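You operate a simulated robot arm through the tools that you are given. There is no shell and no other tool. Be economical: measure what you need, move in short steps, check, and stop when the job is done.

You run a simulated robot arm. Do the job below in one go: nothing can be reset, and whatever is moved stays where it is left.

Task
Take the float from the top of the green table and leave it on the third shelf from the bottom of the yellow rack. Put the yellow rolled strap from the top of the blue bench on the top of the brown cabinet and the blue rolled strap on the light table. Fetch the green spool from the top of the blue bench and set it on the low shelf of the coiler table. Take the red weight and put it on the back of the coiler table. Take the small orange coil of rope and put it on the low shelf of the buoy table. Take the small green spool and put it on the top of the right length mat. Open the middle drawer of the blue cabinet. Do these in any order. Set down upright: float, spool, red weight, small green spool.

It is judged by the outcome, as a careful person would: the job done as asked, and still so three seconds after it is handed in. It fails if anything else is knocked over, pushed out of place, dropped, spilled or broken.

Robot
A 7-joint arm with a two-finger parallel gripper on a trunk, on a base that drives. Base frame: it is fixed to the floor where the robot stands at the start and does not move with it; the origin is under the middle of the robot, x ahead of it, y to its left, z up; the surface under the hand at the start is at about z = 800. Lengths are in mm, angles in degrees, forces in N, time in s.
Its first joint turns from -166.0 to 166.0 degrees. Places, roughly: back of the coiler table [-3400, -10900, 800]; float (6x6x7 cm) [700, 200, 800]; light table (31x23 cm) [-5420, -11300, 860]; low shelf of the buoy table [-4300, -10800, 200]; low shelf of the coiler table [-3500, -10800, 200]; middle drawer of the blue cabinet [2400, -3200, 500]; red weight [-250, -11000, 500]; rolled strap [-6000, -11250, 1000]; small green spool (6x6x11 cm) [600, -11100, 900]; small orange coil of rope (14x14x3 cm) [-600, -11100, 500]; spool [-5750, -11250, 1000]; third shelf of the yellow rack [2700, -1700, 1000]; top of the brown cabinet [-8700, -11300, 900]; top of the right length mat (20x20 cm) [-3740, -10620, 840]. Payload 3.43 kg.
The tool frame sits at the grasp point between the pads (the TCP): z along the fingers, y along the line on which they close. The tips reach 30 mm beyond it. Largest opening 94 mm; finger width 28, thickness 10; the body of the gripper, 50 by 96 mm, starts 55 mm behind the TCP.
Orientation is that of the tool frame in the base frame, as [roll, pitch, yaw] about the fixed x, y, z axes, in that order (R = Rz(yaw) Ry(pitch) Rx(roll)). With the fingers straight down and closing along the base's y, the tool's x points along the base's -x, its y along +y and its z along -z.

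Tools
- The arm moves only by the tool nudge_tool. Its argument "rows" is a list of rows, each a list of 7 numbers: the shift along the base's x, y, z in mm, then the turn, a rotation vector about the base's x, y, z in degrees, then the gripper command, from -1 (fully open) to 1 (shut), values between in proportion. In form: [[tx, ty, tz, ax, ay, az, claw], ...]. A call has 1 to 10 rows; each row shifts and turns the commanded pose from where the row before left it. Rows are played at 5 a second. More than 50 mm and 8.6 degrees between two rows, or a gripper value outside its range, and nothing of the call is played. Where a pose cannot be reached the arm comes as near as it can. A force on the tool above 40 N (or 10 N above the force at the start of the call, whichever is more), or a blocked arm, ends the call early, and 0.2 s more pass. The fingers move at their own pace (about 45 mm/s each) and stop on an object; they squeeze with about 40 N. The grip force told is the motor's: it shows also when the fingers shut on nothing. Time passes only in rows, and 0.2 s behind the last, so rows that do not move let the fingers close. The reply holds the time, the measured pose of the TCP, the force on the tool along the base axes, the opening and the grip force, in the units named above and with some noise, with the torque about the TCP (base axes, N m) and any sound that the robot's microphone picked up, and new pictures: "pictures" is both (left out), scene, wrist or none.
- Cameras (640 x 400 px; columns grow to the right, rows downward): "scene" is now at [505.6, 153, 1271.1]; the picture's right is [-0.54, -0.84, 0.00], its down [-0.66, 0.42, -0.63] and it looks along [0.53, -0.34, -0.78] (base axes); focal length 252 px, centre (320, 200). "wrist" rides on the gripper at [76, 14, -103] in the tool frame; the picture's right is [-0.18, 0.98, 0.00], its down [-0.75, -0.14, -0.64] and it looks along [-0.63, -0.12, 0.77] (tool axes); focal length 243 px, centre (320, 200). There is no depth. A picture from a camera that has moved, and an enlarged one, comes with that camera's place and axes in the base frame and with its lens.
- raise_lower(by): slides the trunk up (or, below 0, down) by that many mm; the arm and the scene camera ride with it, the base frame stays. It gives what a move gives, with no picture.
- roll_base(legs): drives the robot by 1 to 6 legs, each [ahead, left, turn to the left] in mm, mm and degrees, along the robot's own axes; the way and the turn of a leg run together, so that a leg with both is an arc; at most 1500 mm and 180 degrees a leg. The arm and the cameras ride along, it lands a little off, and it stops where it bumps. It gives what a move gives, and a new picture of the scene camera.
- head_to(pan, tilt): turns the head with the scene camera to pan (to the left, within 103 degrees either way) and tilt (down, from -29 to 69), counted from straight ahead of the robot. It gives what a move gives, and a new picture of the scene camera.
- zoom(camera, box): a new picture of the part [left, top, right, bottom] of that camera's present view, enlarged. It takes no simulated time.
- close_job(): hands the job in; it is judged then, once.

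Go step by step. Nothing tells you exact positions but the pictures and the camera data: compare them with the known pose of the tool, close in by small moves and look again before you grip or let go. The budget is 217 turns and 260 pictures, counting those below and the enlarged ones. Unless the task says otherwise, let go and move clear before handing in, and close with one line.

The tools are called after ">>>" as a command line: name --pt "numbers of a row" for each row, then --argument value for the rest, lists and objects as JSON in quotes. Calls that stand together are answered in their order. nudge_tool: Moves the arm, as the interface text tells. Its arguments: {"type":"object","properties":{"rows":{"type":"array","items":{"type":"array","items":{"type":"number"}}},"pictures":{"type":"string","enum":["both","scene","wrist","none"]}},"required":["rows"]} The other tools are called the same way: raise_lower (by) slides the trunk up or down; roll_base (legs) drives the base; head_to (pan, tilt) turns the head that bears the scene camera; zoom (camera, box) takes an enlarged picture of a part of a camera's view; close_job () hands the job in.

At the start:

```text
time_s: 0.0
eef_pos: [654.9, -16.9, 1062.3]
tcp_rot: [-180.0, 0.0, -179.9]
wrist_force: [-0.4, -0.4, 0.6]
torque: [0.03, -0.02, 0.02]
finger_gap: 93.9
finger_force: 0.0
trunk travel left (down, up): [-350.0, 260.0]
robot x, y, heading: [-1.2, -2.2, 0.0]
head pan, tilt: [-32.8, 51.2]
```

scene: 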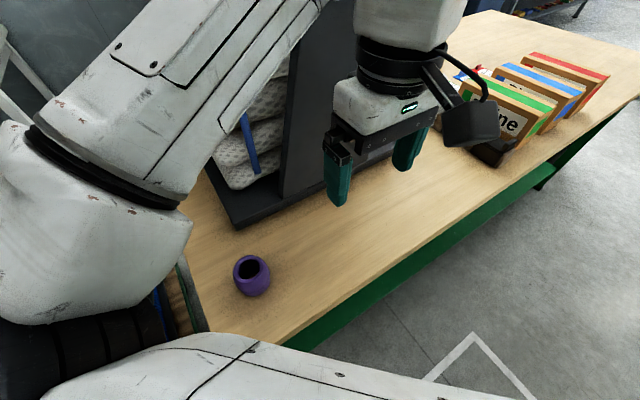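
wrist: 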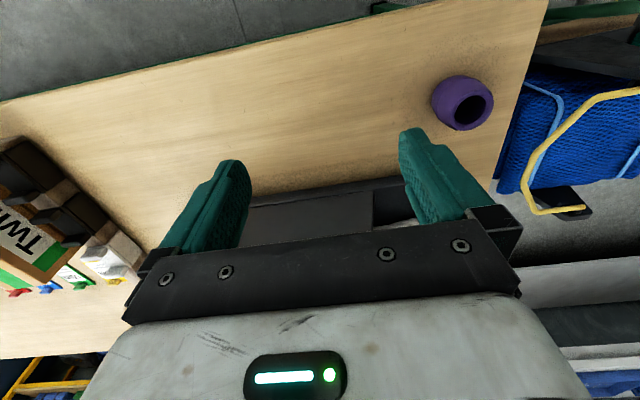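

The purple float shows on the green table at about [720, 160, 835]. I'll move above it at the present height and look again.

>>> nudge_tool --pt "0 45 0 0 0 0 -1" --pt "0 45 0 0 0 0 -1" --pt "0 45 0 0 0 0 -1" --pt "0 40 0 0 0 0 -1" --pt "30 0 -30 0 0 0 -1" --pt "30 0 -30 0 0 0 -1" --pt "0 0 0 0 0 0 -1"

```text
time_s: 1.6
eef_pos: [718.0, 155.0, 1003.5]
tcp_rot: [179.9, 0.0, 180.0]
wrist_force: [-0.5, 0.5, 0.1]
torque: [0.02, 0.02, 0.0]
finger_gap: 94.1
finger_force: 0.1
trunk travel left (down, up): [-350.0, 260.0]
robot x, y, heading: [2.3, -1.1, -0.0]
head pan, tilt: [-32.8, 51.2]
camera scene: at [505.6, 153.1, 1271.1], right [-0.54, -0.84, 0.0], down [-0.66, 0.42, -0.63], along [0.53, -0.34, -0.78], focal length 252 px, centre (320, 200)
camera wrist: at [641.9, 170.7, 1105.5], right [0.18, 0.98, 0.0], down [0.75, -0.14, 0.64], along [0.63, -0.12, -0.77], focal length 243 px, centre (320, 200)
```

scene: 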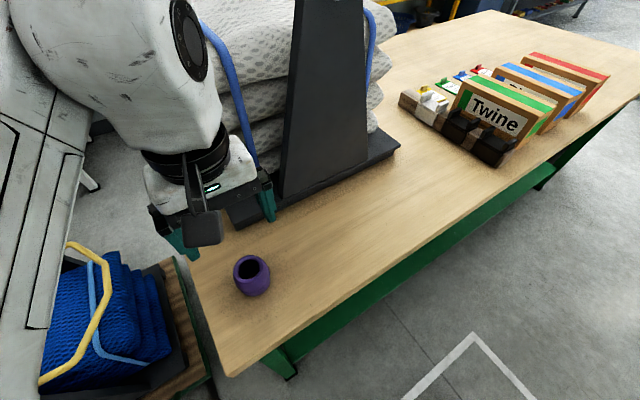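
wrist: 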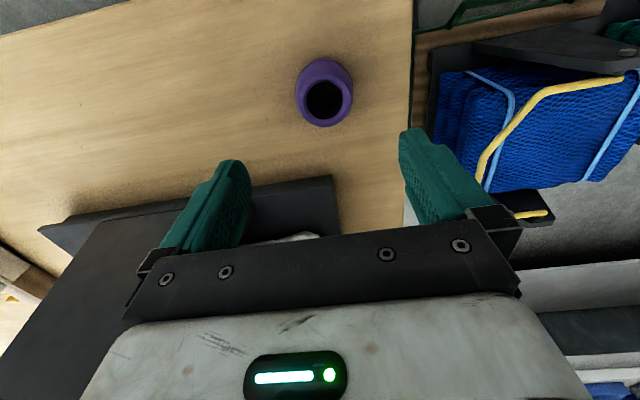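

The hand is nearly above the float, which I place at about [711, 158]. I'll shift slightly and come down most of the way.

>>> nudge_tool --pt "-6 3 -30 0 0 0 -1" --pt "0 0 -30 0 0 0 -1" --pt "0 0 -30 0 0 0 -1" --pt "0 0 0 0 0 0 -1"

```text
time_s: 2.6
eef_pos: [710.4, 162.9, 911.6]
tcp_rot: [180.0, -0.1, -180.0]
wrist_force: [0.0, 0.3, -0.3]
torque: [0.0, 0.03, -0.04]
finger_gap: 93.9
finger_force: 0.0
trunk travel left (down, up): [-350.0, 260.0]
robot x, y, heading: [-3.1, -3.3, 0.3]
head pan, tilt: [-32.8, 51.2]
camera scene: at [505.6, 153.1, 1271.1], right [-0.54, -0.84, 0.0], down [-0.66, 0.42, -0.63], along [0.53, -0.34, -0.78], focal length 252 px, centre (320, 200)
camera wrist: at [634.4, 176.5, 1014.8], right [0.18, 0.98, 0.0], down [0.75, -0.14, 0.64], along [0.63, -0.12, -0.77], focal length 243 px, centre (320, 200)
```

scene: 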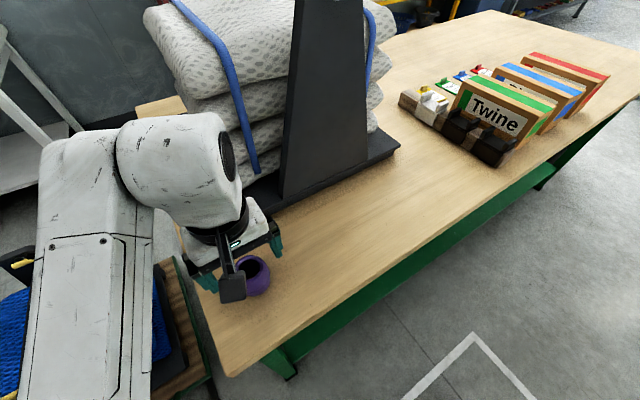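
wrist: 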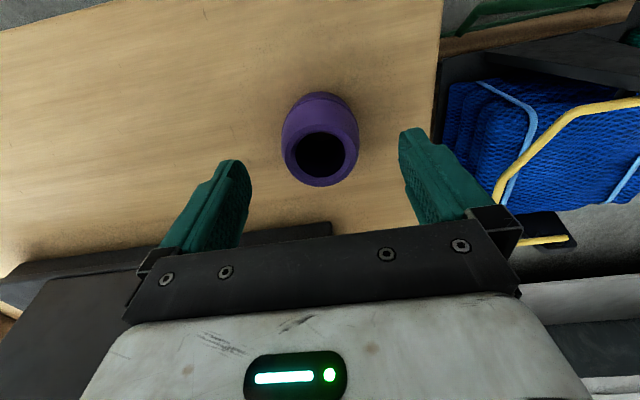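

The float is centred at about [713, 162]. I'll go down and close on it.

>>> nudge_tool --pt "2 0 -25 0 0 0 -1" --pt "0 0 -25 0 0 0 -1" --pt "0 0 -20 0 0 0 -1" --pt "0 0 0 0 0 0 -1" --pt "0 0 0 0 0 0 1" --pt "0 0 0 0 0 0 1" --pt "0 0 0 0 0 0 1" --pt "0 0 0 0 0 0 1"

>>> nudge_tool --pt "0 0 10 0 0 0 1" --pt "0 0 30 0 0 0 1" --pt "0 0 40 0 0 0 1" --pt "0 0 40 0 0 0 1" --pt "0 0 40 0 0 0 1" --pt "0 0 0 0 0 0 1"

```text
time_s: 4.4
eef_pos: [709.2, 159.7, 843.1]
tcp_rot: [180.0, 0.0, -179.9]
wrist_force: [1.3, 0.7, 0.2]
torque: [-0.01, 0.01, 0.02]
finger_gap: 61.7
finger_force: 40.5
trunk travel left (down, up): [-350.0, 260.0]
robot x, y, heading: [3.5, 0.5, 0.1]
head pan, tilt: [-32.8, 51.2]
camera scene: at [505.6, 153.1, 1271.1], right [-0.54, -0.84, 0.0], down [-0.66, 0.42, -0.63], along [0.53, -0.34, -0.78], focal length 252 px, centre (320, 200)
camera wrist: at [634.0, 174.8, 946.0], right [0.18, 0.98, 0.0], down [0.75, -0.14, 0.64], along [0.63, -0.12, -0.77], focal length 243 px, centre (320, 200)
```

scene: 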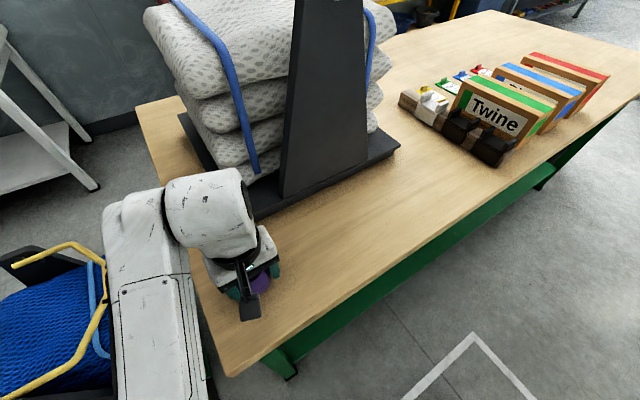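
wrist: 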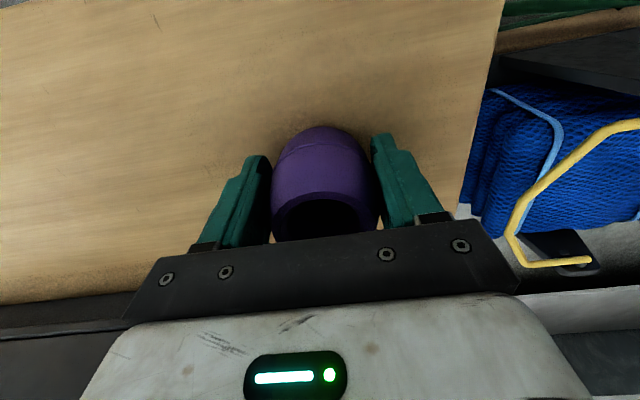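

```text
time_s: 5.8
eef_pos: [709.2, 162.3, 1002.2]
tcp_rot: [-180.0, 0.0, 180.0]
wrist_force: [-0.4, -0.3, -0.7]
torque: [0.0, 0.01, -0.03]
finger_gap: 61.2
finger_force: 39.4
trunk travel left (down, up): [-350.0, 260.0]
robot x, y, heading: [-1.2, -1.5, -0.0]
head pan, tilt: [-32.8, 51.2]
camera scene: at [505.6, 153.1, 1271.1], right [-0.54, -0.84, 0.0], down [-0.66, 0.42, -0.63], along [0.53, -0.34, -0.78], focal length 252 px, centre (320, 200)
camera wrist: at [631.8, 176.8, 1104.0], right [0.18, 0.98, 0.0], down [0.75, -0.14, 0.64], along [0.63, -0.12, -0.77], focal length 243 px, centre (320, 200)
```

scene: 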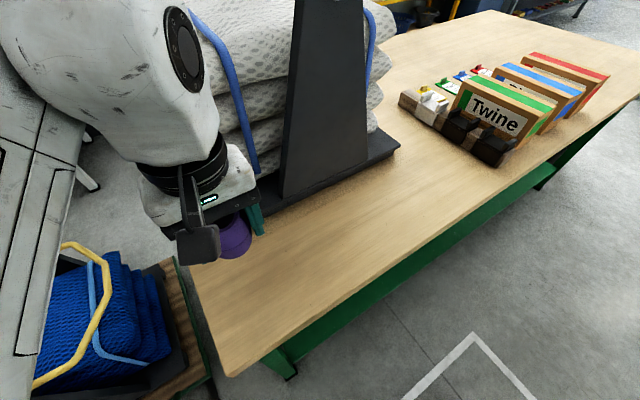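
wrist: 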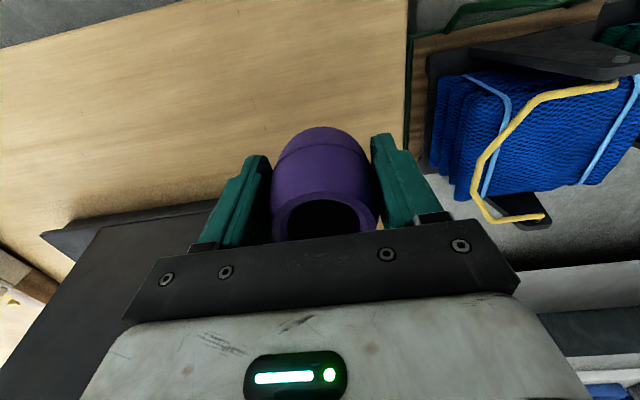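

The float is held. I'll turn the head to see the way to the yellow rack.

>>> head_to --pan -35 --tilt 10

>>> head_to --pan -90 --tilt 20

```text
time_s: 6.9
eef_pos: [707.8, 162.8, 1001.4]
tcp_rot: [-180.0, 0.0, 179.9]
wrist_force: [0.3, 0.2, 0.1]
torque: [-0.02, -0.01, 0.02]
finger_gap: 61.3
finger_force: 40.1
trunk travel left (down, up): [-350.0, 260.0]
robot x, y, heading: [0.8, 0.2, 0.3]
head pan, tilt: [-35.0, 10.0]
camera scene: at [518.0, 140.8, 1334.6], right [-0.57, -0.82, 0.0], down [-0.14, 0.1, -0.98], along [0.81, -0.56, -0.17], focal length 252 px, centre (320, 200)
```

scene: 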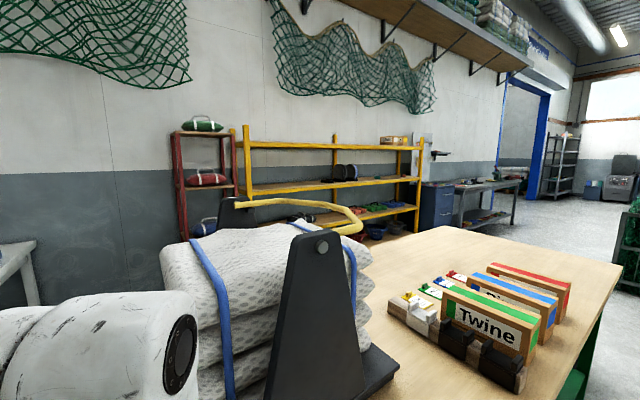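

```text
time_s: 8.1
eef_pos: [707.2, 161.8, 1002.2]
tcp_rot: [180.0, 0.0, -179.9]
wrist_force: [-0.1, 1.4, -0.6]
torque: [0.01, 0.03, -0.01]
finger_gap: 61.2
finger_force: 40.0
trunk travel left (down, up): [-350.0, 260.0]
robot x, y, heading: [-0.5, 3.5, -0.2]
head pan, tilt: [-90.0, 20.0]
camera scene: at [441.9, 101.0, 1318.4], right [-1.0, 0.0, 0.0], down [0.0, 0.34, -0.94], along [0.0, -0.94, -0.34], focal length 252 px, centre (320, 200)
```

scene: 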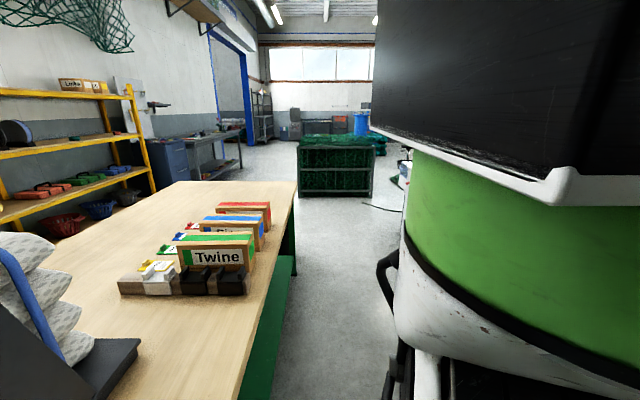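

The rack stands beyond the table's right end, along the far wall. I'll draw the arm in, then slide right past the table.

>>> nudge_tool --pt "-45 -20 20 0 0 0 1" --pt "-45 -20 20 0 0 0 1" --pt "-45 -40 20 0 0 0 1" --pt "-45 -40 0 0 0 0 1" --pt "-40 -40 0 0 0 0 1" --pt "0 0 0 0 0 0 1"

>>> head_to --pan -103 --tilt 35

```text
refused: row 1 steps farther than a row can; nothing moved
```

```text
time_s: 8.9
eef_pos: [708.1, 162.6, 1001.4]
tcp_rot: [-180.0, 0.1, -180.0]
wrist_force: [0.3, -0.6, -0.4]
torque: [0.0, -0.01, -0.02]
finger_gap: 61.4
finger_force: 39.7
trunk travel left (down, up): [-350.0, 260.0]
robot x, y, heading: [0.8, 0.8, -0.0]
head pan, tilt: [-103.0, 35.0]
camera scene: at [422.1, 108.3, 1294.6], right [-0.97, 0.22, 0.0], down [0.13, 0.56, -0.82], along [-0.18, -0.8, -0.57], focal length 252 px, centre (320, 200)
```

scene: 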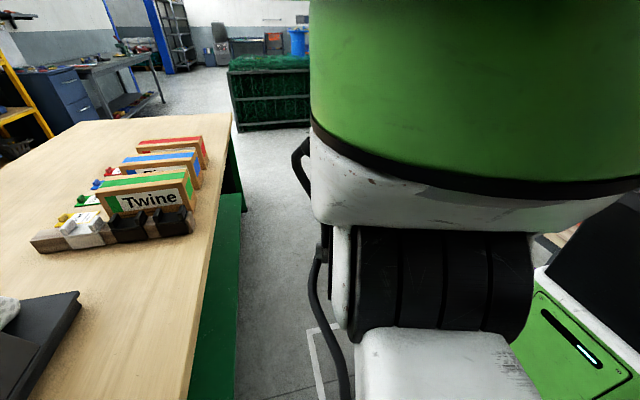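

That call was refused for too long a step, so I'll use shorter ones to draw the arm in.

>>> nudge_tool --pt "-40 -20 15 0 0 0 1" --pt "-40 -20 15 0 0 0 1" --pt "-40 -20 15 0 0 0 1" --pt "-40 -20 15 0 0 0 1" --pt "-40 -20 0 0 0 0 1" --pt "-30 -30 0 0 0 0 1" --pt "0 0 0 0 0 0 1" --pictures "none"

>>> roll_base --legs '[[-100, 0, 0], [0, -1200, 0]]'

```text
time_s: 10.5
eef_pos: [506.0, 53.6, 1059.2]
tcp_rot: [-178.1, -0.4, -179.6]
wrist_force: [0.6, 1.0, 0.2]
torque: [-0.01, -0.02, 0.01]
finger_gap: 61.4
finger_force: 40.3
out of reach, approached as far as the arm can: row 6
trunk travel left (down, up): [-350.0, 260.0]
robot x, y, heading: [-1.5, 1.6, 0.3]
head pan, tilt: [-103.0, 35.0]
```

```text
time_s: 17.5
eef_pos: [417.8, -1178.1, 1058.7]
tcp_rot: [-178.0, -0.6, -179.2]
wrist_force: [0.0, -0.4, -1.1]
torque: [-0.02, -0.02, 0.01]
finger_gap: 61.1
finger_force: 39.8
trunk travel left (down, up): [-350.0, 260.0]
robot x, y, heading: [-88.6, -1240.6, 0.7]
head pan, tilt: [-103.0, 35.0]
camera scene: at [332.4, -1124.0, 1294.6], right [-0.98, 0.21, 0.0], down [0.12, 0.56, -0.82], along [-0.17, -0.8, -0.57], focal length 252 px, centre (320, 200)
```

scene: 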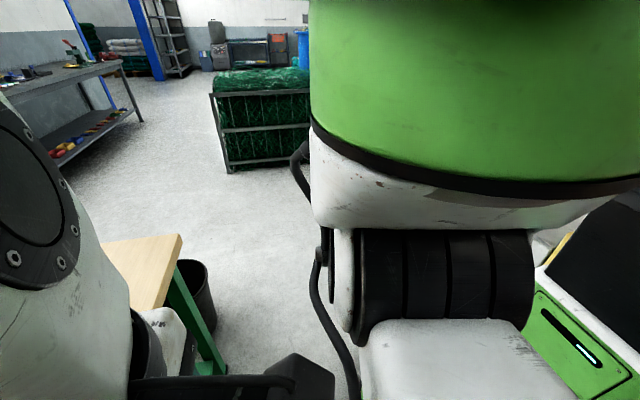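

A bin stands at the table's right end, around [780, -1900], so I'll keep well clear to the right and then drive ahead.

>>> roll_base --legs '[[0, -1480, 0]]'

>>> head_to --pan 0 --tilt 20

```text
time_s: 24.7
eef_pos: [462.2, -2610.1, 1057.6]
tcp_rot: [-178.0, -0.5, -177.2]
wrist_force: [-0.3, 0.3, -0.6]
torque: [0.02, -0.01, 0.01]
finger_gap: 61.2
finger_force: 39.9
trunk travel left (down, up): [-350.0, 260.0]
robot x, y, heading: [-43.5, -2687.8, 2.8]
head pan, tilt: [-103.0, 35.0]
camera scene: at [374.4, -2558.7, 1294.6], right [-0.98, 0.17, 0.0], down [0.1, 0.56, -0.82], along [-0.14, -0.81, -0.57], focal length 252 px, centre (320, 200)
```

scene: 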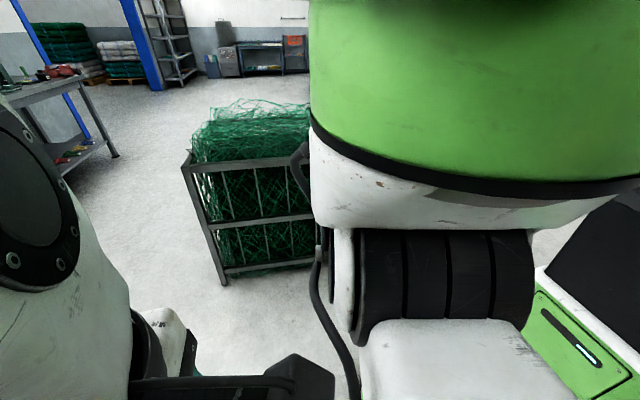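

```text
time_s: 26.5
eef_pos: [462.2, -2610.3, 1059.0]
tcp_rot: [-177.9, -0.7, -177.1]
wrist_force: [-0.1, 0.1, 0.0]
torque: [0.04, 0.0, -0.01]
finger_gap: 61.4
finger_force: 39.9
trunk travel left (down, up): [-350.0, 260.0]
robot x, y, heading: [-40.5, -2685.7, 2.9]
head pan, tilt: [0.0, 20.0]
camera scene: at [482.9, -2467.3, 1318.4], right [0.05, -1.0, 0.0], down [-0.34, -0.02, -0.94], along [0.94, 0.05, -0.34], focal length 252 px, centre (320, 200)
```

scene: 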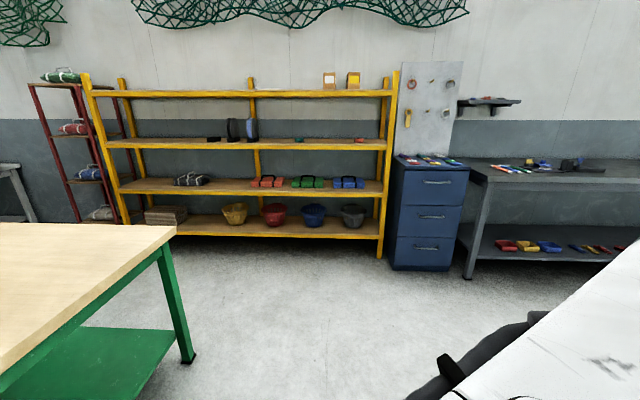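

The rack's third shelf (z≈1020) has only about 370 mm of headroom, so a straight-down hand would not fit. I'll go back to the bare right part of the green table, set the float down and regrasp it with the hand tilted forward.

>>> roll_base --legs '[[-60, 1330, -2.9]]'

>>> head_to --pan -25 --tilt 50

```text
time_s: 33.1
eef_pos: [388.4, -1352.4, 1059.8]
tcp_rot: [-177.8, -0.6, 173.5]
wrist_force: [-0.1, -0.8, 0.6]
torque: [0.01, -0.01, -0.01]
finger_gap: 60.9
finger_force: 40.1
trunk travel left (down, up): [-350.0, 260.0]
robot x, y, heading: [-119.3, -1353.2, -5.9]
head pan, tilt: [0.0, 20.0]
stopped in leg 1: the robot was blocked; the commanded pose is now the measured one
camera scene: at [433.3, -1213.8, 1318.8], right [-0.1, -0.99, 0.0], down [-0.34, 0.04, -0.94], along [0.93, -0.1, -0.34], focal length 252 px, centre (320, 200)
```

scene: 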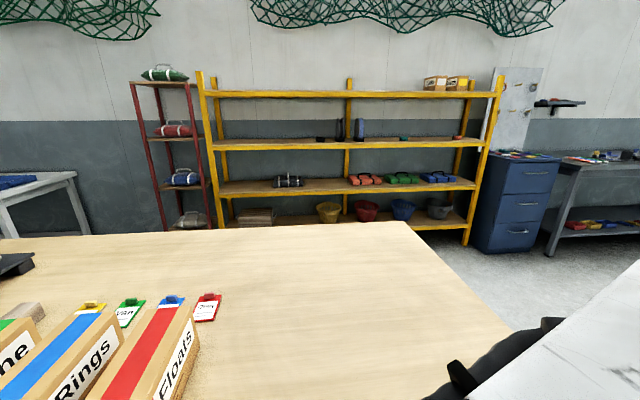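

```text
time_s: 34.0
eef_pos: [389.3, -1352.4, 1057.7]
tcp_rot: [-177.8, -0.6, 173.5]
wrist_force: [0.5, 0.0, -0.6]
torque: [-0.01, -0.04, 0.01]
finger_gap: 61.0
finger_force: 39.5
trunk travel left (down, up): [-350.0, 260.0]
robot x, y, heading: [-118.7, -1349.2, -5.7]
head pan, tilt: [-25.0, 50.0]
camera scene: at [407.6, -1243.8, 1272.9], right [-0.51, -0.86, 0.0], down [-0.66, 0.39, -0.64], along [0.55, -0.33, -0.77], focal length 252 px, centre (320, 200)
```

scene: 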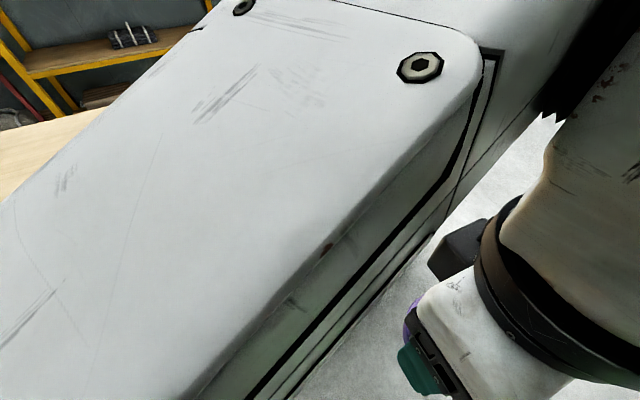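

The base reports it was blocked. I'll look around the left side before moving again.

>>> head_to --pan 103 --tilt 45

>>> head_to --pan 30 --tilt 55

```text
time_s: 36.1
eef_pos: [388.4, -1352.2, 1058.9]
tcp_rot: [-177.8, -0.7, 173.6]
wrist_force: [0.1, -0.1, 0.2]
torque: [0.02, 0.01, 0.03]
finger_gap: 61.4
finger_force: 39.9
trunk travel left (down, up): [-350.0, 260.0]
robot x, y, heading: [-116.5, -1350.7, -5.9]
head pan, tilt: [103.0, 45.0]
camera scene: at [331.5, -1123.6, 1279.7], right [0.99, 0.12, 0.0], down [0.09, -0.7, -0.71], along [-0.09, 0.7, -0.71], focal length 252 px, centre (320, 200)
```

scene: 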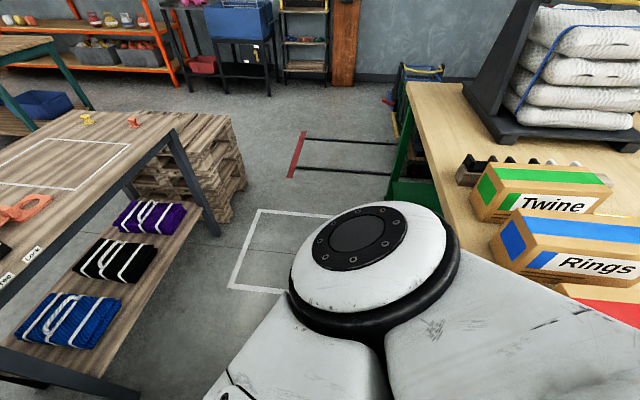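

```text
time_s: 37.6
eef_pos: [388.7, -1352.3, 1058.0]
tcp_rot: [-177.8, -0.7, 173.6]
wrist_force: [0.4, -0.1, -0.5]
torque: [0.01, 0.02, 0.04]
finger_gap: 61.2
finger_force: 40.1
trunk travel left (down, up): [-350.0, 260.0]
robot x, y, heading: [-118.0, -1353.3, -5.8]
head pan, tilt: [30.0, 55.0]
camera scene: at [407.3, -1174.8, 1266.3], right [0.41, -0.91, 0.0], down [-0.75, -0.33, -0.57], along [0.52, 0.23, -0.82], focal length 252 px, centre (320, 200)
```

scene: 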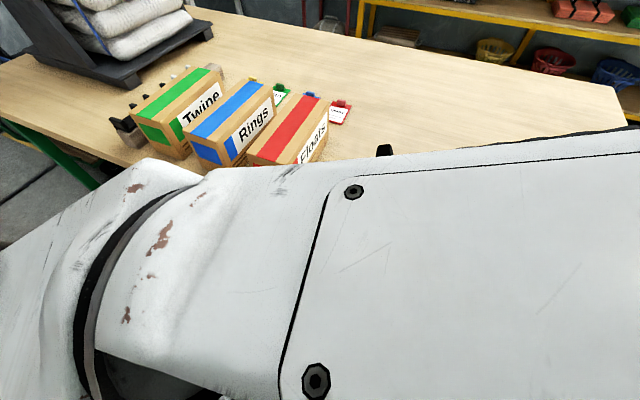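

A work table stands close behind (edge near x≈-450), and the robot's rear touched it. I'll go ahead 120 mm, straighten, and then extend to the bare right end of the green table.

>>> roll_base --legs '[[130, 0, 0], [0, 0, 5.8]]'

>>> head_to --pan 60 --tilt 60

```text
time_s: 39.4
eef_pos: [512.3, -1313.0, 1059.1]
tcp_rot: [-177.8, -0.7, 179.6]
wrist_force: [0.1, 0.2, -0.2]
torque: [-0.02, 0.0, 0.03]
finger_gap: 61.2
finger_force: 40.0
trunk travel left (down, up): [-350.0, 260.0]
robot x, y, heading: [7.0, -1364.6, 0.2]
head pan, tilt: [30.0, 55.0]
camera scene: at [511.9, -1134.1, 1266.3], right [0.5, -0.87, 0.0], down [-0.71, -0.41, -0.57], along [0.5, 0.29, -0.82], focal length 252 px, centre (320, 200)
```

scene: 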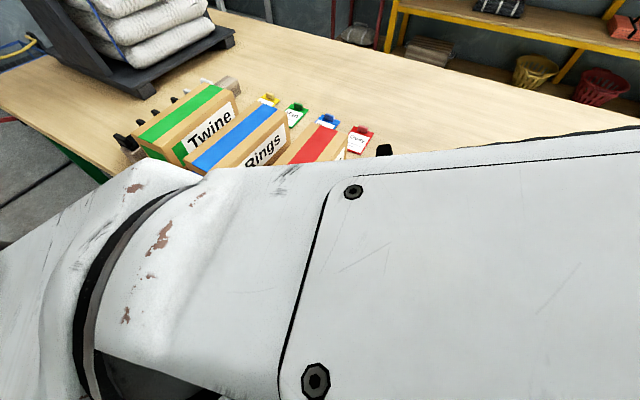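

```text
time_s: 40.3
eef_pos: [512.1, -1312.3, 1058.7]
tcp_rot: [-177.6, -0.7, 179.6]
wrist_force: [0.4, -0.1, -0.9]
torque: [-0.01, 0.02, -0.02]
finger_gap: 61.2
finger_force: 39.7
trunk travel left (down, up): [-350.0, 260.0]
robot x, y, heading: [6.8, -1365.8, 0.2]
head pan, tilt: [60.0, 60.0]
camera scene: at [482.8, -1112.5, 1260.3], right [0.87, -0.5, 0.0], down [-0.43, -0.75, -0.5], along [0.25, 0.43, -0.87], focal length 252 px, centre (320, 200)
```

scene: 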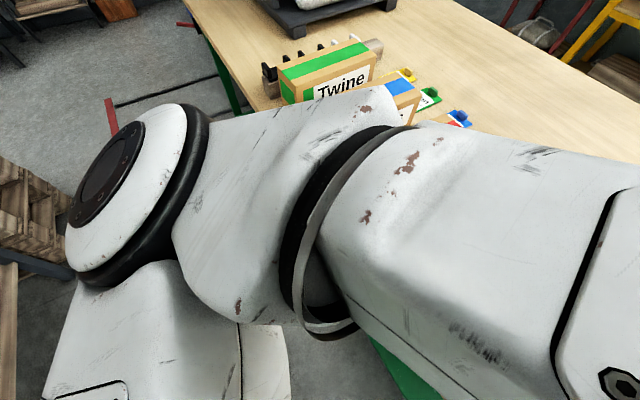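

The base is clear again and straight. I'll carry the float over the bare part of the table near [760, -1330], level it, and look.

>>> nudge_tool --pt "45 0 0 1.1 -0.3 0.2 1" --pt "45 0 0 1.1 -0.4 0.2 1" --pt "45 0 0 0 0 0 1" --pt "45 0 0 0 0 0 1" --pt "45 -10 0 0 0 0 1" --pt "23 -10 -30 0 0 0 1" --pt "0 0 -45 0 0 0 1" --pt "0 0 -45 0 0 0 1" --pt "0 0 -40 0 0 0 1" --pt "0 0 0 0 0 0 1"

```text
time_s: 42.5
eef_pos: [759.6, -1334.4, 896.6]
tcp_rot: [180.0, 0.0, -179.9]
wrist_force: [1.0, -0.4, 0.5]
torque: [0.02, 0.03, 0.0]
finger_gap: 60.9
finger_force: 39.7
trunk travel left (down, up): [-350.0, 260.0]
robot x, y, heading: [8.4, -1363.3, -0.1]
head pan, tilt: [60.0, 60.0]
camera scene: at [482.9, -1112.5, 1260.2], right [0.87, -0.5, 0.0], down [-0.43, -0.75, -0.5], along [0.25, 0.43, -0.87], focal length 252 px, centre (320, 200)
camera wrist: at [682.7, -1319.7, 999.9], right [0.18, 0.98, 0.0], down [0.75, -0.14, 0.64], along [0.63, -0.12, -0.77], focal length 243 px, centre (320, 200)
```

scene: 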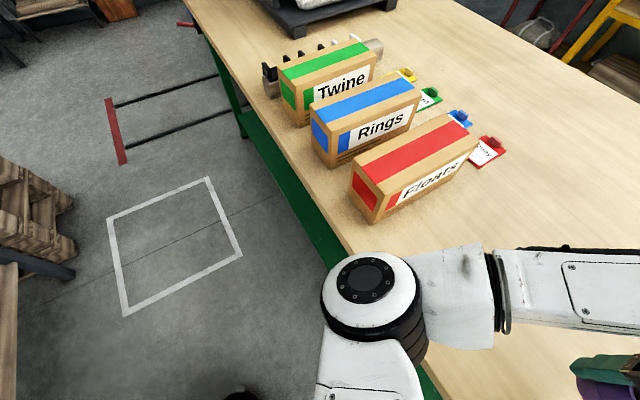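
wrist: 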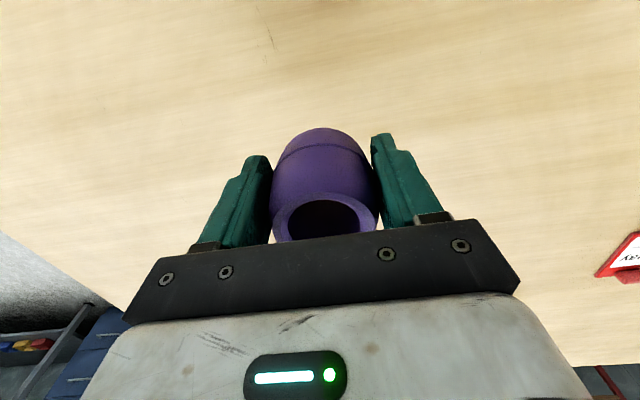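

Free table is beneath the float. I'll lower it to the tabletop and let go, watching the force.

>>> nudge_tool --pt "0 0 -25 0 0 0 1" --pt "0 0 -20 0 0 0 1" --pt "0 0 -7 0 0 0 1" --pt "0 0 0 0 0 0 1" --pictures "none"

```text
time_s: 43.5
eef_pos: [758.6, -1333.9, 844.1]
tcp_rot: [179.9, 0.0, -180.0]
wrist_force: [-0.5, -0.3, -1.1]
torque: [-0.01, -0.02, 0.0]
finger_gap: 61.0
finger_force: 39.8
trunk travel left (down, up): [-350.0, 260.0]
robot x, y, heading: [5.9, -1364.5, 0.2]
head pan, tilt: [60.0, 60.0]
```

>>> nudge_tool --pt "0 0 -2 0 0 0 1" --pt "0 0 0 0 0 0 0.2" --pt "0 0 0 0 0 0 -0.5" --pt "0 0 0 0 0 0 -1" --pt "0 0 0 0 0 0 -1" --pt "0 0 30 0 0 0 -1" --pt "0 0 40 0 0 0 -1" --pt "0 0 40 0 0 0 -1" --pt "0 0 40 0 0 0 -1" --pt "0 0 0 0 0 0 -1" --pictures "wrist"

```text
time_s: 45.7
eef_pos: [759.6, -1333.2, 995.0]
tcp_rot: [179.9, -0.1, -180.0]
wrist_force: [-0.3, 1.0, 0.1]
torque: [0.0, -0.01, -0.03]
finger_gap: 94.0
finger_force: 0.2
trunk travel left (down, up): [-350.0, 260.0]
robot x, y, heading: [11.2, -1367.7, -0.1]
head pan, tilt: [60.0, 60.0]
camera wrist: at [683.1, -1316.9, 1097.9], right [0.18, 0.98, 0.0], down [0.75, -0.14, 0.64], along [0.63, -0.12, -0.77], focal length 243 px, centre (320, 200)
```

wrist: 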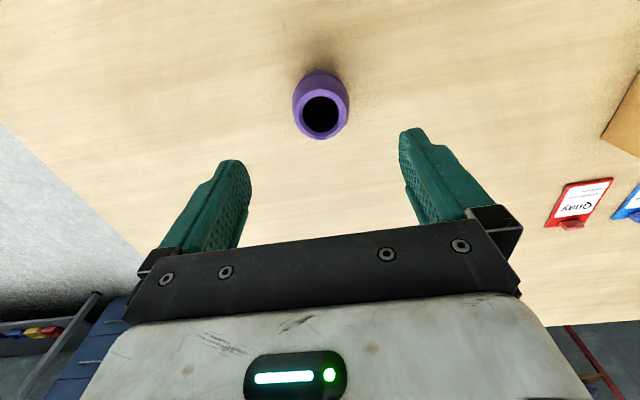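

The float stands upright. Tilting now would put the wrist camera under the hand, so I first turn the hand half a turn about the vertical.

>>> nudge_tool --pt "-10 0 0 0 0 8.5 -1" --pt "-10 0 0 0 0 8.5 -1" --pt "-10 0 0 0 0 8.5 -1" --pt "-10 0 0 0 0 8.5 -1" --pt "-10 0 0 0 0 8.5 -1" --pt "-10 0 0 0 0 8.5 -1" --pt "-10 0 0 0 0 8.5 -1" --pt "-10 0 0 0 0 8.5 -1" --pt "-10 0 0 0 0 8.5 -1" --pt "-10 0 0 0 0 8.5 -1" --pictures "none"

>>> nudge_tool --pt "0 0 0 0 0 8.5 -1" --pt "0 0 0 0 0 8.5 -1" --pt "0 0 0 0 0 8.5 -1" --pt "0 0 0 0 0 8.5 -1" --pt "0 0 0 0 0 8.5 -1" --pt "0 0 0 0 0 8.5 -1" --pt "0 0 0 0 0 8.5 -1" --pt "0 0 0 0 0 8.5 -1" --pt "0 0 0 0 0 8.5 -1" --pt "0 0 0 0 0 8.5 -1" --pictures "none"

>>> head_to --pan -5 --tilt 55

```text
time_s: 47.9
eef_pos: [660.1, -1331.9, 995.7]
tcp_rot: [-180.0, 0.0, -95.0]
wrist_force: [-0.2, -0.6, -0.2]
torque: [-0.01, -0.05, -0.01]
finger_gap: 94.2
finger_force: 0.0
trunk travel left (down, up): [-350.0, 260.0]
robot x, y, heading: [6.4, -1364.6, 0.1]
head pan, tilt: [60.0, 60.0]
```

```text
time_s: 50.1
eef_pos: [712.3, -1096.8, 884.4]
tcp_rot: [-179.9, -0.1, -10.2]
wrist_force: [0.1, -1.0, 1.2]
torque: [0.04, 0.0, 0.01]
finger_gap: 94.1
finger_force: 0.1
out of reach, approached as far as the arm can: row 4, 5, 6, 7, 8, 9, 10
trunk travel left (down, up): [-350.0, 260.0]
robot x, y, heading: [9.0, -1364.2, -0.1]
head pan, tilt: [60.0, 60.0]
```

```text
time_s: 51.5
eef_pos: [711.0, -1096.9, 884.5]
tcp_rot: [-180.0, 0.0, -10.4]
wrist_force: [0.5, 0.7, -0.6]
torque: [0.0, 0.0, 0.03]
finger_gap: 93.9
finger_force: 0.1
trunk travel left (down, up): [-350.0, 260.0]
robot x, y, heading: [7.7, -1364.6, -0.1]
head pan, tilt: [-5.0, 55.0]
camera scene: at [521.4, -1176.3, 1266.3], right [-0.09, -1.0, 0.0], down [-0.82, 0.07, -0.57], along [0.57, -0.05, -0.82], focal length 252 px, centre (320, 200)
```

scene: 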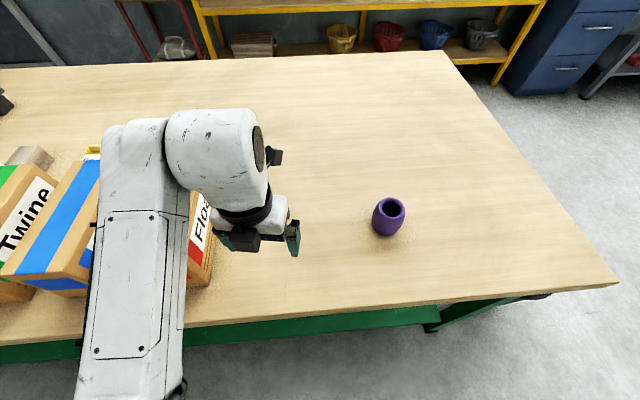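

The arm slid off to the left when that turn went out of reach, and it is now close to the Floats box. I'll zoom to check before lifting.

>>> zoom --camera "scene" --box '[140, 120, 340, 300]'

>>> zoom --camera "wrist" --box '[0, 0, 640, 400]'

```text
2.22 times, centred on (240, 210) of scene
camera zoom: at [521.4, -1176.3, 1266.3], right [-0.09, -1.0, 0.0], down [-0.82, 0.07, -0.57], along [0.57, -0.05, -0.82], focal length 560 px, centre (498, 178)
```

zoom: 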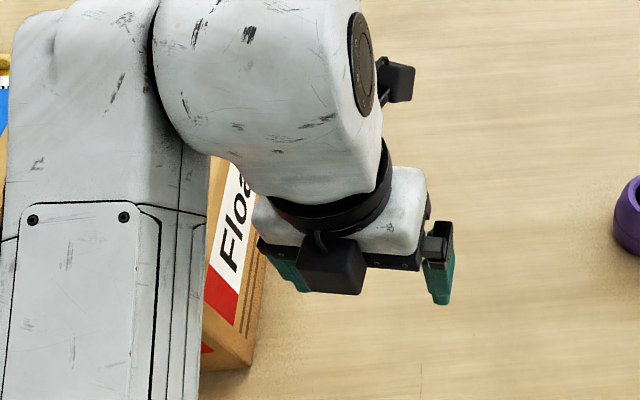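

```text
1.00 times, centred on (320, 200) of wrist (not enlarged: the box is as wide or as high as the picture)
camera zoom: at [783.8, -1124.1, 988.3], right [-0.36, -0.93, 0.0], down [-0.72, 0.27, 0.64], along [-0.6, 0.23, -0.77], focal length 243 px, centre (320, 200)
```

zoom: 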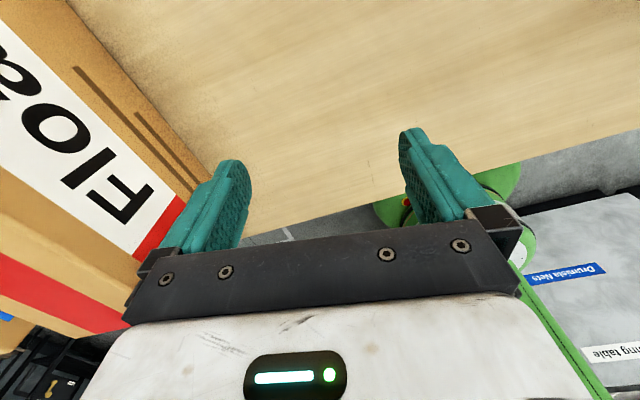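

It looks close but not touching. I'll lift gently and slide right, away from the box.

>>> nudge_tool --pt "0 -10 5 0 0 0 -1" --pt "0 -15 20 0 0 0 -1" --pt "0 -10 40 0 0 0 -1" --pt "0 -30 30 0 0 0 -1" --pt "0 0 0 0 0 0 -1"

```text
time_s: 52.7
eef_pos: [730.4, -1075.8, 935.2]
tcp_rot: [-179.9, 0.0, -10.2]
wrist_force: [0.0, 0.0, -0.1]
torque: [0.02, -0.02, -0.01]
finger_gap: 94.0
finger_force: 0.1
out of reach, approached as far as the arm can: row 1, 2, 3, 4
trunk travel left (down, up): [-350.0, 260.0]
robot x, y, heading: [2.8, -1367.1, -0.1]
head pan, tilt: [-5.0, 55.0]
camera scene: at [521.4, -1176.4, 1266.3], right [-0.09, -1.0, 0.0], down [-0.82, 0.07, -0.57], along [0.57, -0.05, -0.82], focal length 252 px, centre (320, 200)
camera wrist: at [802.5, -1102.5, 1038.1], right [-0.36, -0.93, 0.0], down [-0.72, 0.27, 0.64], along [-0.6, 0.23, -0.77], focal length 243 px, centre (320, 200)
```

scene: 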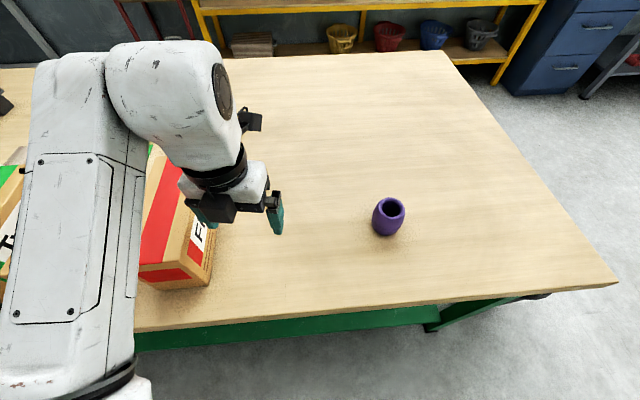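
wrist: 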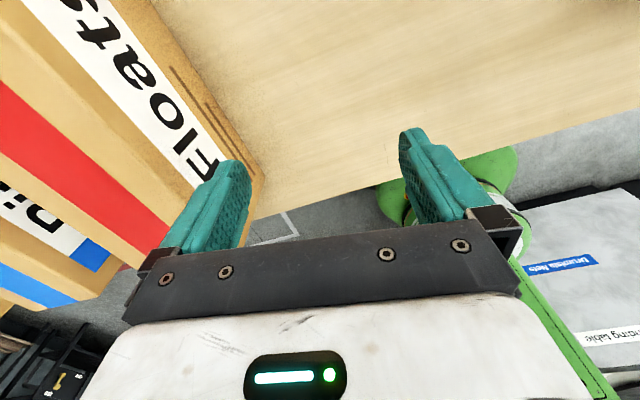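

The arm hit a wrist limit turning that way. I'll unwind the turn while rising, then go round the other way.

>>> nudge_tool --pt "0 0 20 0 0 -8.5 -1" --pt "0 0 20 0 0 -8.5 -1" --pt "0 -20 20 0 0 -8.5 -1" --pt "0 -20 0 0 0 -8.5 -1" --pt "0 -20 0 0 0 -8.5 -1" --pt "0 -20 0 0 0 -8.5 -1" --pt "0 -20 0 0 0 -8.5 -1" --pt "0 -20 0 0 0 -8.5 -1" --pt "0 -20 0 0 0 -8.5 -1" --pt "0 -20 0 0 0 -8.5 -1" --pictures "scene"

```text
time_s: 54.9
eef_pos: [731.0, -1234.1, 994.4]
tcp_rot: [179.9, 0.1, -95.2]
wrist_force: [-0.5, 0.4, 0.0]
torque: [-0.03, 0.02, 0.01]
finger_gap: 93.7
finger_force: 0.0
trunk travel left (down, up): [-350.0, 260.0]
robot x, y, heading: [11.8, -1365.5, 0.0]
head pan, tilt: [-5.0, 55.0]
camera scene: at [521.3, -1176.2, 1266.3], right [-0.09, -1.0, 0.0], down [-0.82, 0.07, -0.57], along [0.57, -0.05, -0.82], focal length 252 px, centre (320, 200)
```

scene: 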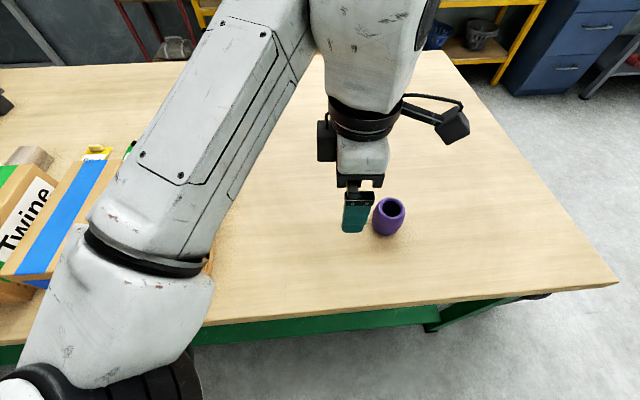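

>>> nudge_tool --pt "0 -10 0 0 0 -8.5 -1" --pt "0 -10 0 0 0 -8.5 -1" --pt "0 -10 0 0 0 -8.5 -1" --pt "0 -10 0 0 0 -8.5 -1" --pt "0 -10 0 0 0 -8.5 -1" --pt "0 -10 0 0 0 -8.5 -1" --pt "0 -10 0 0 0 -8.5 -1" --pt "-10 -10 0 0 0 -8.5 -1" --pt "-10 -10 0 0 0 -8.5 -1" --pt "-10 -10 0 0 0 -8.3 -1" --pictures "none"

>>> nudge_tool --pt "0 0 0 0 0 -8.5 -1" --pt "0 0 0 0 0 -8.5 -1" --pt "0 0 0 0 0 -8.5 -1" --pt "0 0 0 0 0 -8.5 -1" --pt "0 0 0 0 0 -8.5 -1" --pt "0 0 0 0 0 -8.5 -1" --pt "0 0 0 0 0 -8.5 -1" --pt "0 0 0 0 0 -8.5 -1" --pt "0 0 0 0 0 -8.5 -1" --pt "0 0 0 0 0 -8.5 -1" --pictures "none"

>>> nudge_tool --pt "0 0 0 0 0 -8.5 -1" --pt "0 0 0 0 0 -8.5 -1" --pt "0 0 0 0 0 -8.5 -1" --pictures "scene"

```text
time_s: 57.1
eef_pos: [697.8, -1334.7, 991.5]
tcp_rot: [-180.0, 0.0, -180.0]
wrist_force: [0.0, 0.0, 0.1]
torque: [0.02, 0.01, 0.0]
finger_gap: 94.2
finger_force: 0.1
trunk travel left (down, up): [-350.0, 260.0]
robot x, y, heading: [6.4, -1364.4, 0.2]
head pan, tilt: [-5.0, 55.0]
```

```text
time_s: 59.3
eef_pos: [701.3, -1335.4, 994.9]
tcp_rot: [-179.9, 0.0, 95.0]
wrist_force: [-0.4, -0.1, 0.3]
torque: [-0.01, -0.01, -0.03]
finger_gap: 94.1
finger_force: 0.1
trunk travel left (down, up): [-350.0, 260.0]
robot x, y, heading: [8.3, -1360.0, 0.3]
head pan, tilt: [-5.0, 55.0]
```

```text
time_s: 60.1
eef_pos: [700.1, -1335.0, 994.0]
tcp_rot: [-180.0, 0.2, 69.6]
wrist_force: [0.3, 0.4, -0.4]
torque: [-0.01, 0.0, -0.01]
finger_gap: 94.1
finger_force: 0.1
trunk travel left (down, up): [-350.0, 260.0]
robot x, y, heading: [5.0, -1364.7, 0.0]
head pan, tilt: [-5.0, 55.0]
camera scene: at [521.4, -1176.4, 1266.3], right [-0.09, -1.0, 0.0], down [-0.82, 0.07, -0.57], along [0.57, -0.05, -0.82], focal length 252 px, centre (320, 200)
```

scene: 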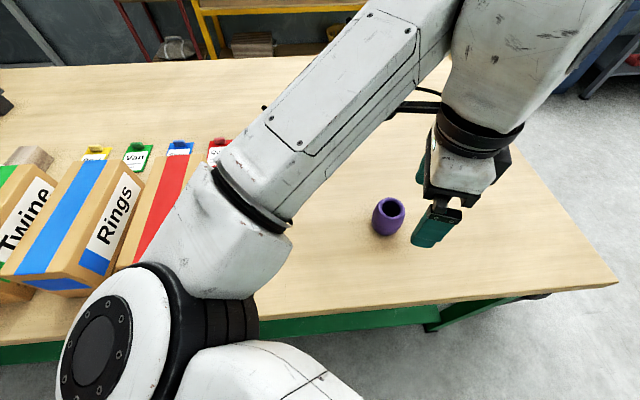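

>>> nudge_tool --pt "0 0 0 0 0 -8.5 -1" --pt "0 0 0 0 0 -8.5 -1" --pt "0 0 0 0 0 -8.5 -1" --pt "0 0 0 0 0 -8.5 -1" --pictures "scene"

```text
time_s: 61.1
eef_pos: [700.5, -1335.7, 993.6]
tcp_rot: [-180.0, 0.0, 35.5]
wrist_force: [0.4, 1.2, -0.2]
torque: [-0.03, -0.01, 0.0]
finger_gap: 93.9
finger_force: 0.0
trunk travel left (down, up): [-350.0, 260.0]
robot x, y, heading: [10.1, -1365.8, 0.4]
head pan, tilt: [-5.0, 55.0]
camera scene: at [521.4, -1176.4, 1266.3], right [-0.09, -1.0, 0.0], down [-0.82, 0.07, -0.57], along [0.57, -0.05, -0.82], focal length 252 px, centre (320, 200)
```

scene: 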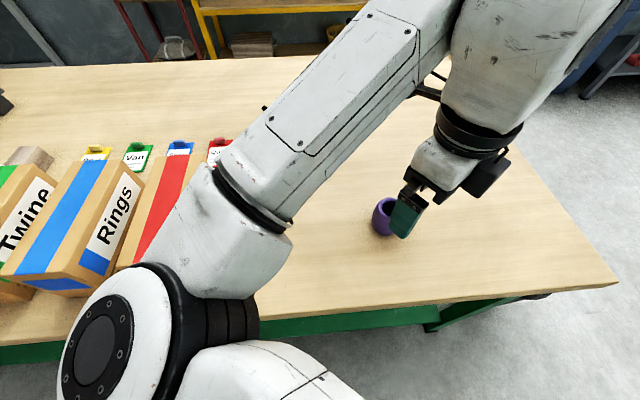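

>>> nudge_tool --pt "0 0 0 0 0 -8.5 -1" --pt "0 0 0 0 0 -8.5 -1" --pt "0 0 0 0 0 -8.5 -1" --pt "0 0 0 0 0 -8.5 -1" --pt "0 0 0 0 0 -1.5 -1" --pt "0 0 0 0 -8.5 0 -1" --pt "-10 0 0 0 -8.5 0 -1" --pictures "scene"

```text
time_s: 62.7
eef_pos: [690.9, -1336.4, 993.4]
tcp_rot: [180.0, -17.1, 0.2]
wrist_force: [-0.1, 0.1, 0.4]
torque: [0.0, -0.02, 0.01]
finger_gap: 94.1
finger_force: 0.0
trunk travel left (down, up): [-350.0, 260.0]
robot x, y, heading: [5.0, -1366.3, 0.2]
head pan, tilt: [-5.0, 55.0]
camera scene: at [521.6, -1176.5, 1266.3], right [-0.09, -1.0, 0.0], down [-0.82, 0.07, -0.57], along [0.57, -0.05, -0.82], focal length 252 px, centre (320, 200)
```

scene: 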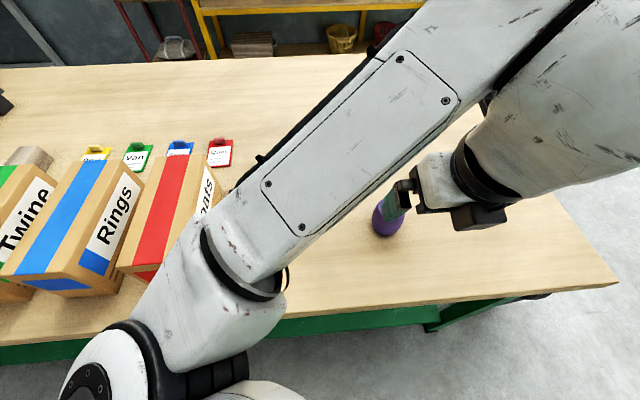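

>>> nudge_tool --pt "-10 0 0 0 -8.5 0 -1" --pt "-10 0 0 0 -8.5 0 -1" --pt "-10 0 0 0 -8.5 0 -1" --pt "-5 0 0 0 -8.5 0 -1" --pt "0 0 0 0 -8.5 0 -1" --pt "0 0 0 0 0 0 -1"

```text
time_s: 63.7
eef_pos: [683.3, -1382.9, 980.3]
tcp_rot: [158.1, -35.1, 15.1]
wrist_force: [0.4, 0.0, 0.4]
torque: [-0.04, 0.0, 0.03]
finger_gap: 94.0
finger_force: 0.0
out of reach, approached as far as the arm can: row 3, 4
trunk travel left (down, up): [-350.0, 260.0]
robot x, y, heading: [7.2, -1367.8, 0.5]
head pan, tilt: [-5.0, 55.0]
stopped in row 4: the arm was blocked; the commanded pose is now the measured one
camera scene: at [521.7, -1176.6, 1266.1], right [-0.09, -1.0, 0.0], down [-0.82, 0.07, -0.57], along [0.57, -0.05, -0.82], focal length 252 px, centre (320, 200)
camera wrist: at [681.6, -1356.7, 1106.6], right [-0.11, -0.97, 0.19], down [-0.99, 0.12, 0.01], along [-0.03, -0.19, -0.98], focal length 243 px, centre (320, 200)
```

scene: 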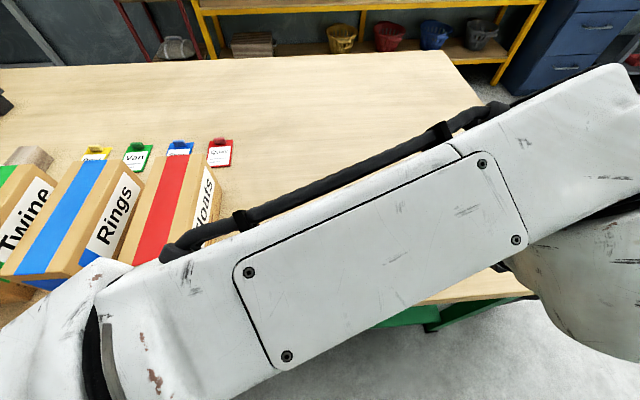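
wrist: 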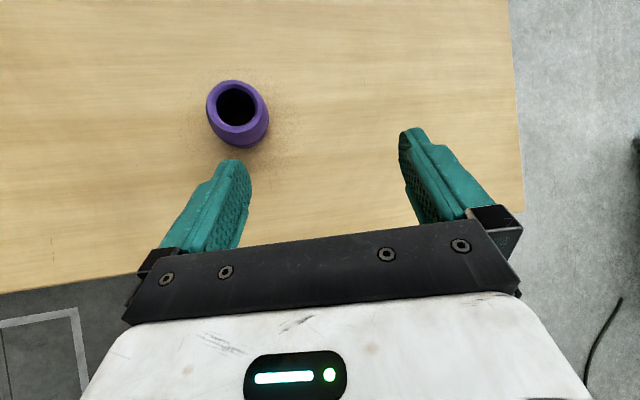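

Tilting that close in is blocked, but the pictures put the hand's top only about 250 mm above the TCP, so an upright hand fits the shelf's headroom after all. I'll undo the tilt and regrasp from above.

>>> nudge_tool --pt "5 5 0 2.76 7.65 0 -1" --pt "5 10 0 2.76 7.65 0 -1" --pt "5 10 0 2.76 7.65 0 -1" --pt "0 10 0 2.76 7.65 0 -1" --pt "0 10 10 2.76 7.65 0 -1" --pt "0 0 0 0 0 0 -1" --pictures "scene"

```text
time_s: 65.1
eef_pos: [697.2, -1337.6, 987.4]
tcp_rot: [179.5, 0.6, 8.4]
wrist_force: [-0.1, -0.7, -0.4]
torque: [0.01, -0.02, 0.01]
finger_gap: 94.2
finger_force: 0.0
trunk travel left (down, up): [-350.0, 260.0]
robot x, y, heading: [5.8, -1364.1, 0.2]
head pan, tilt: [-5.0, 55.0]
camera scene: at [521.7, -1176.6, 1266.3], right [-0.09, -1.0, 0.0], down [-0.82, 0.07, -0.57], along [0.57, -0.05, -0.82], focal length 252 px, centre (320, 200)
```

scene: 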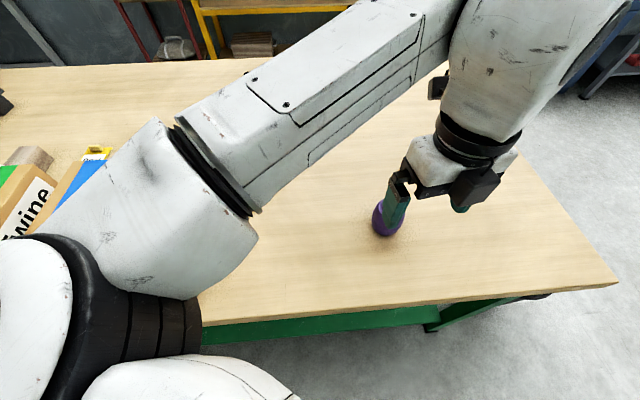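

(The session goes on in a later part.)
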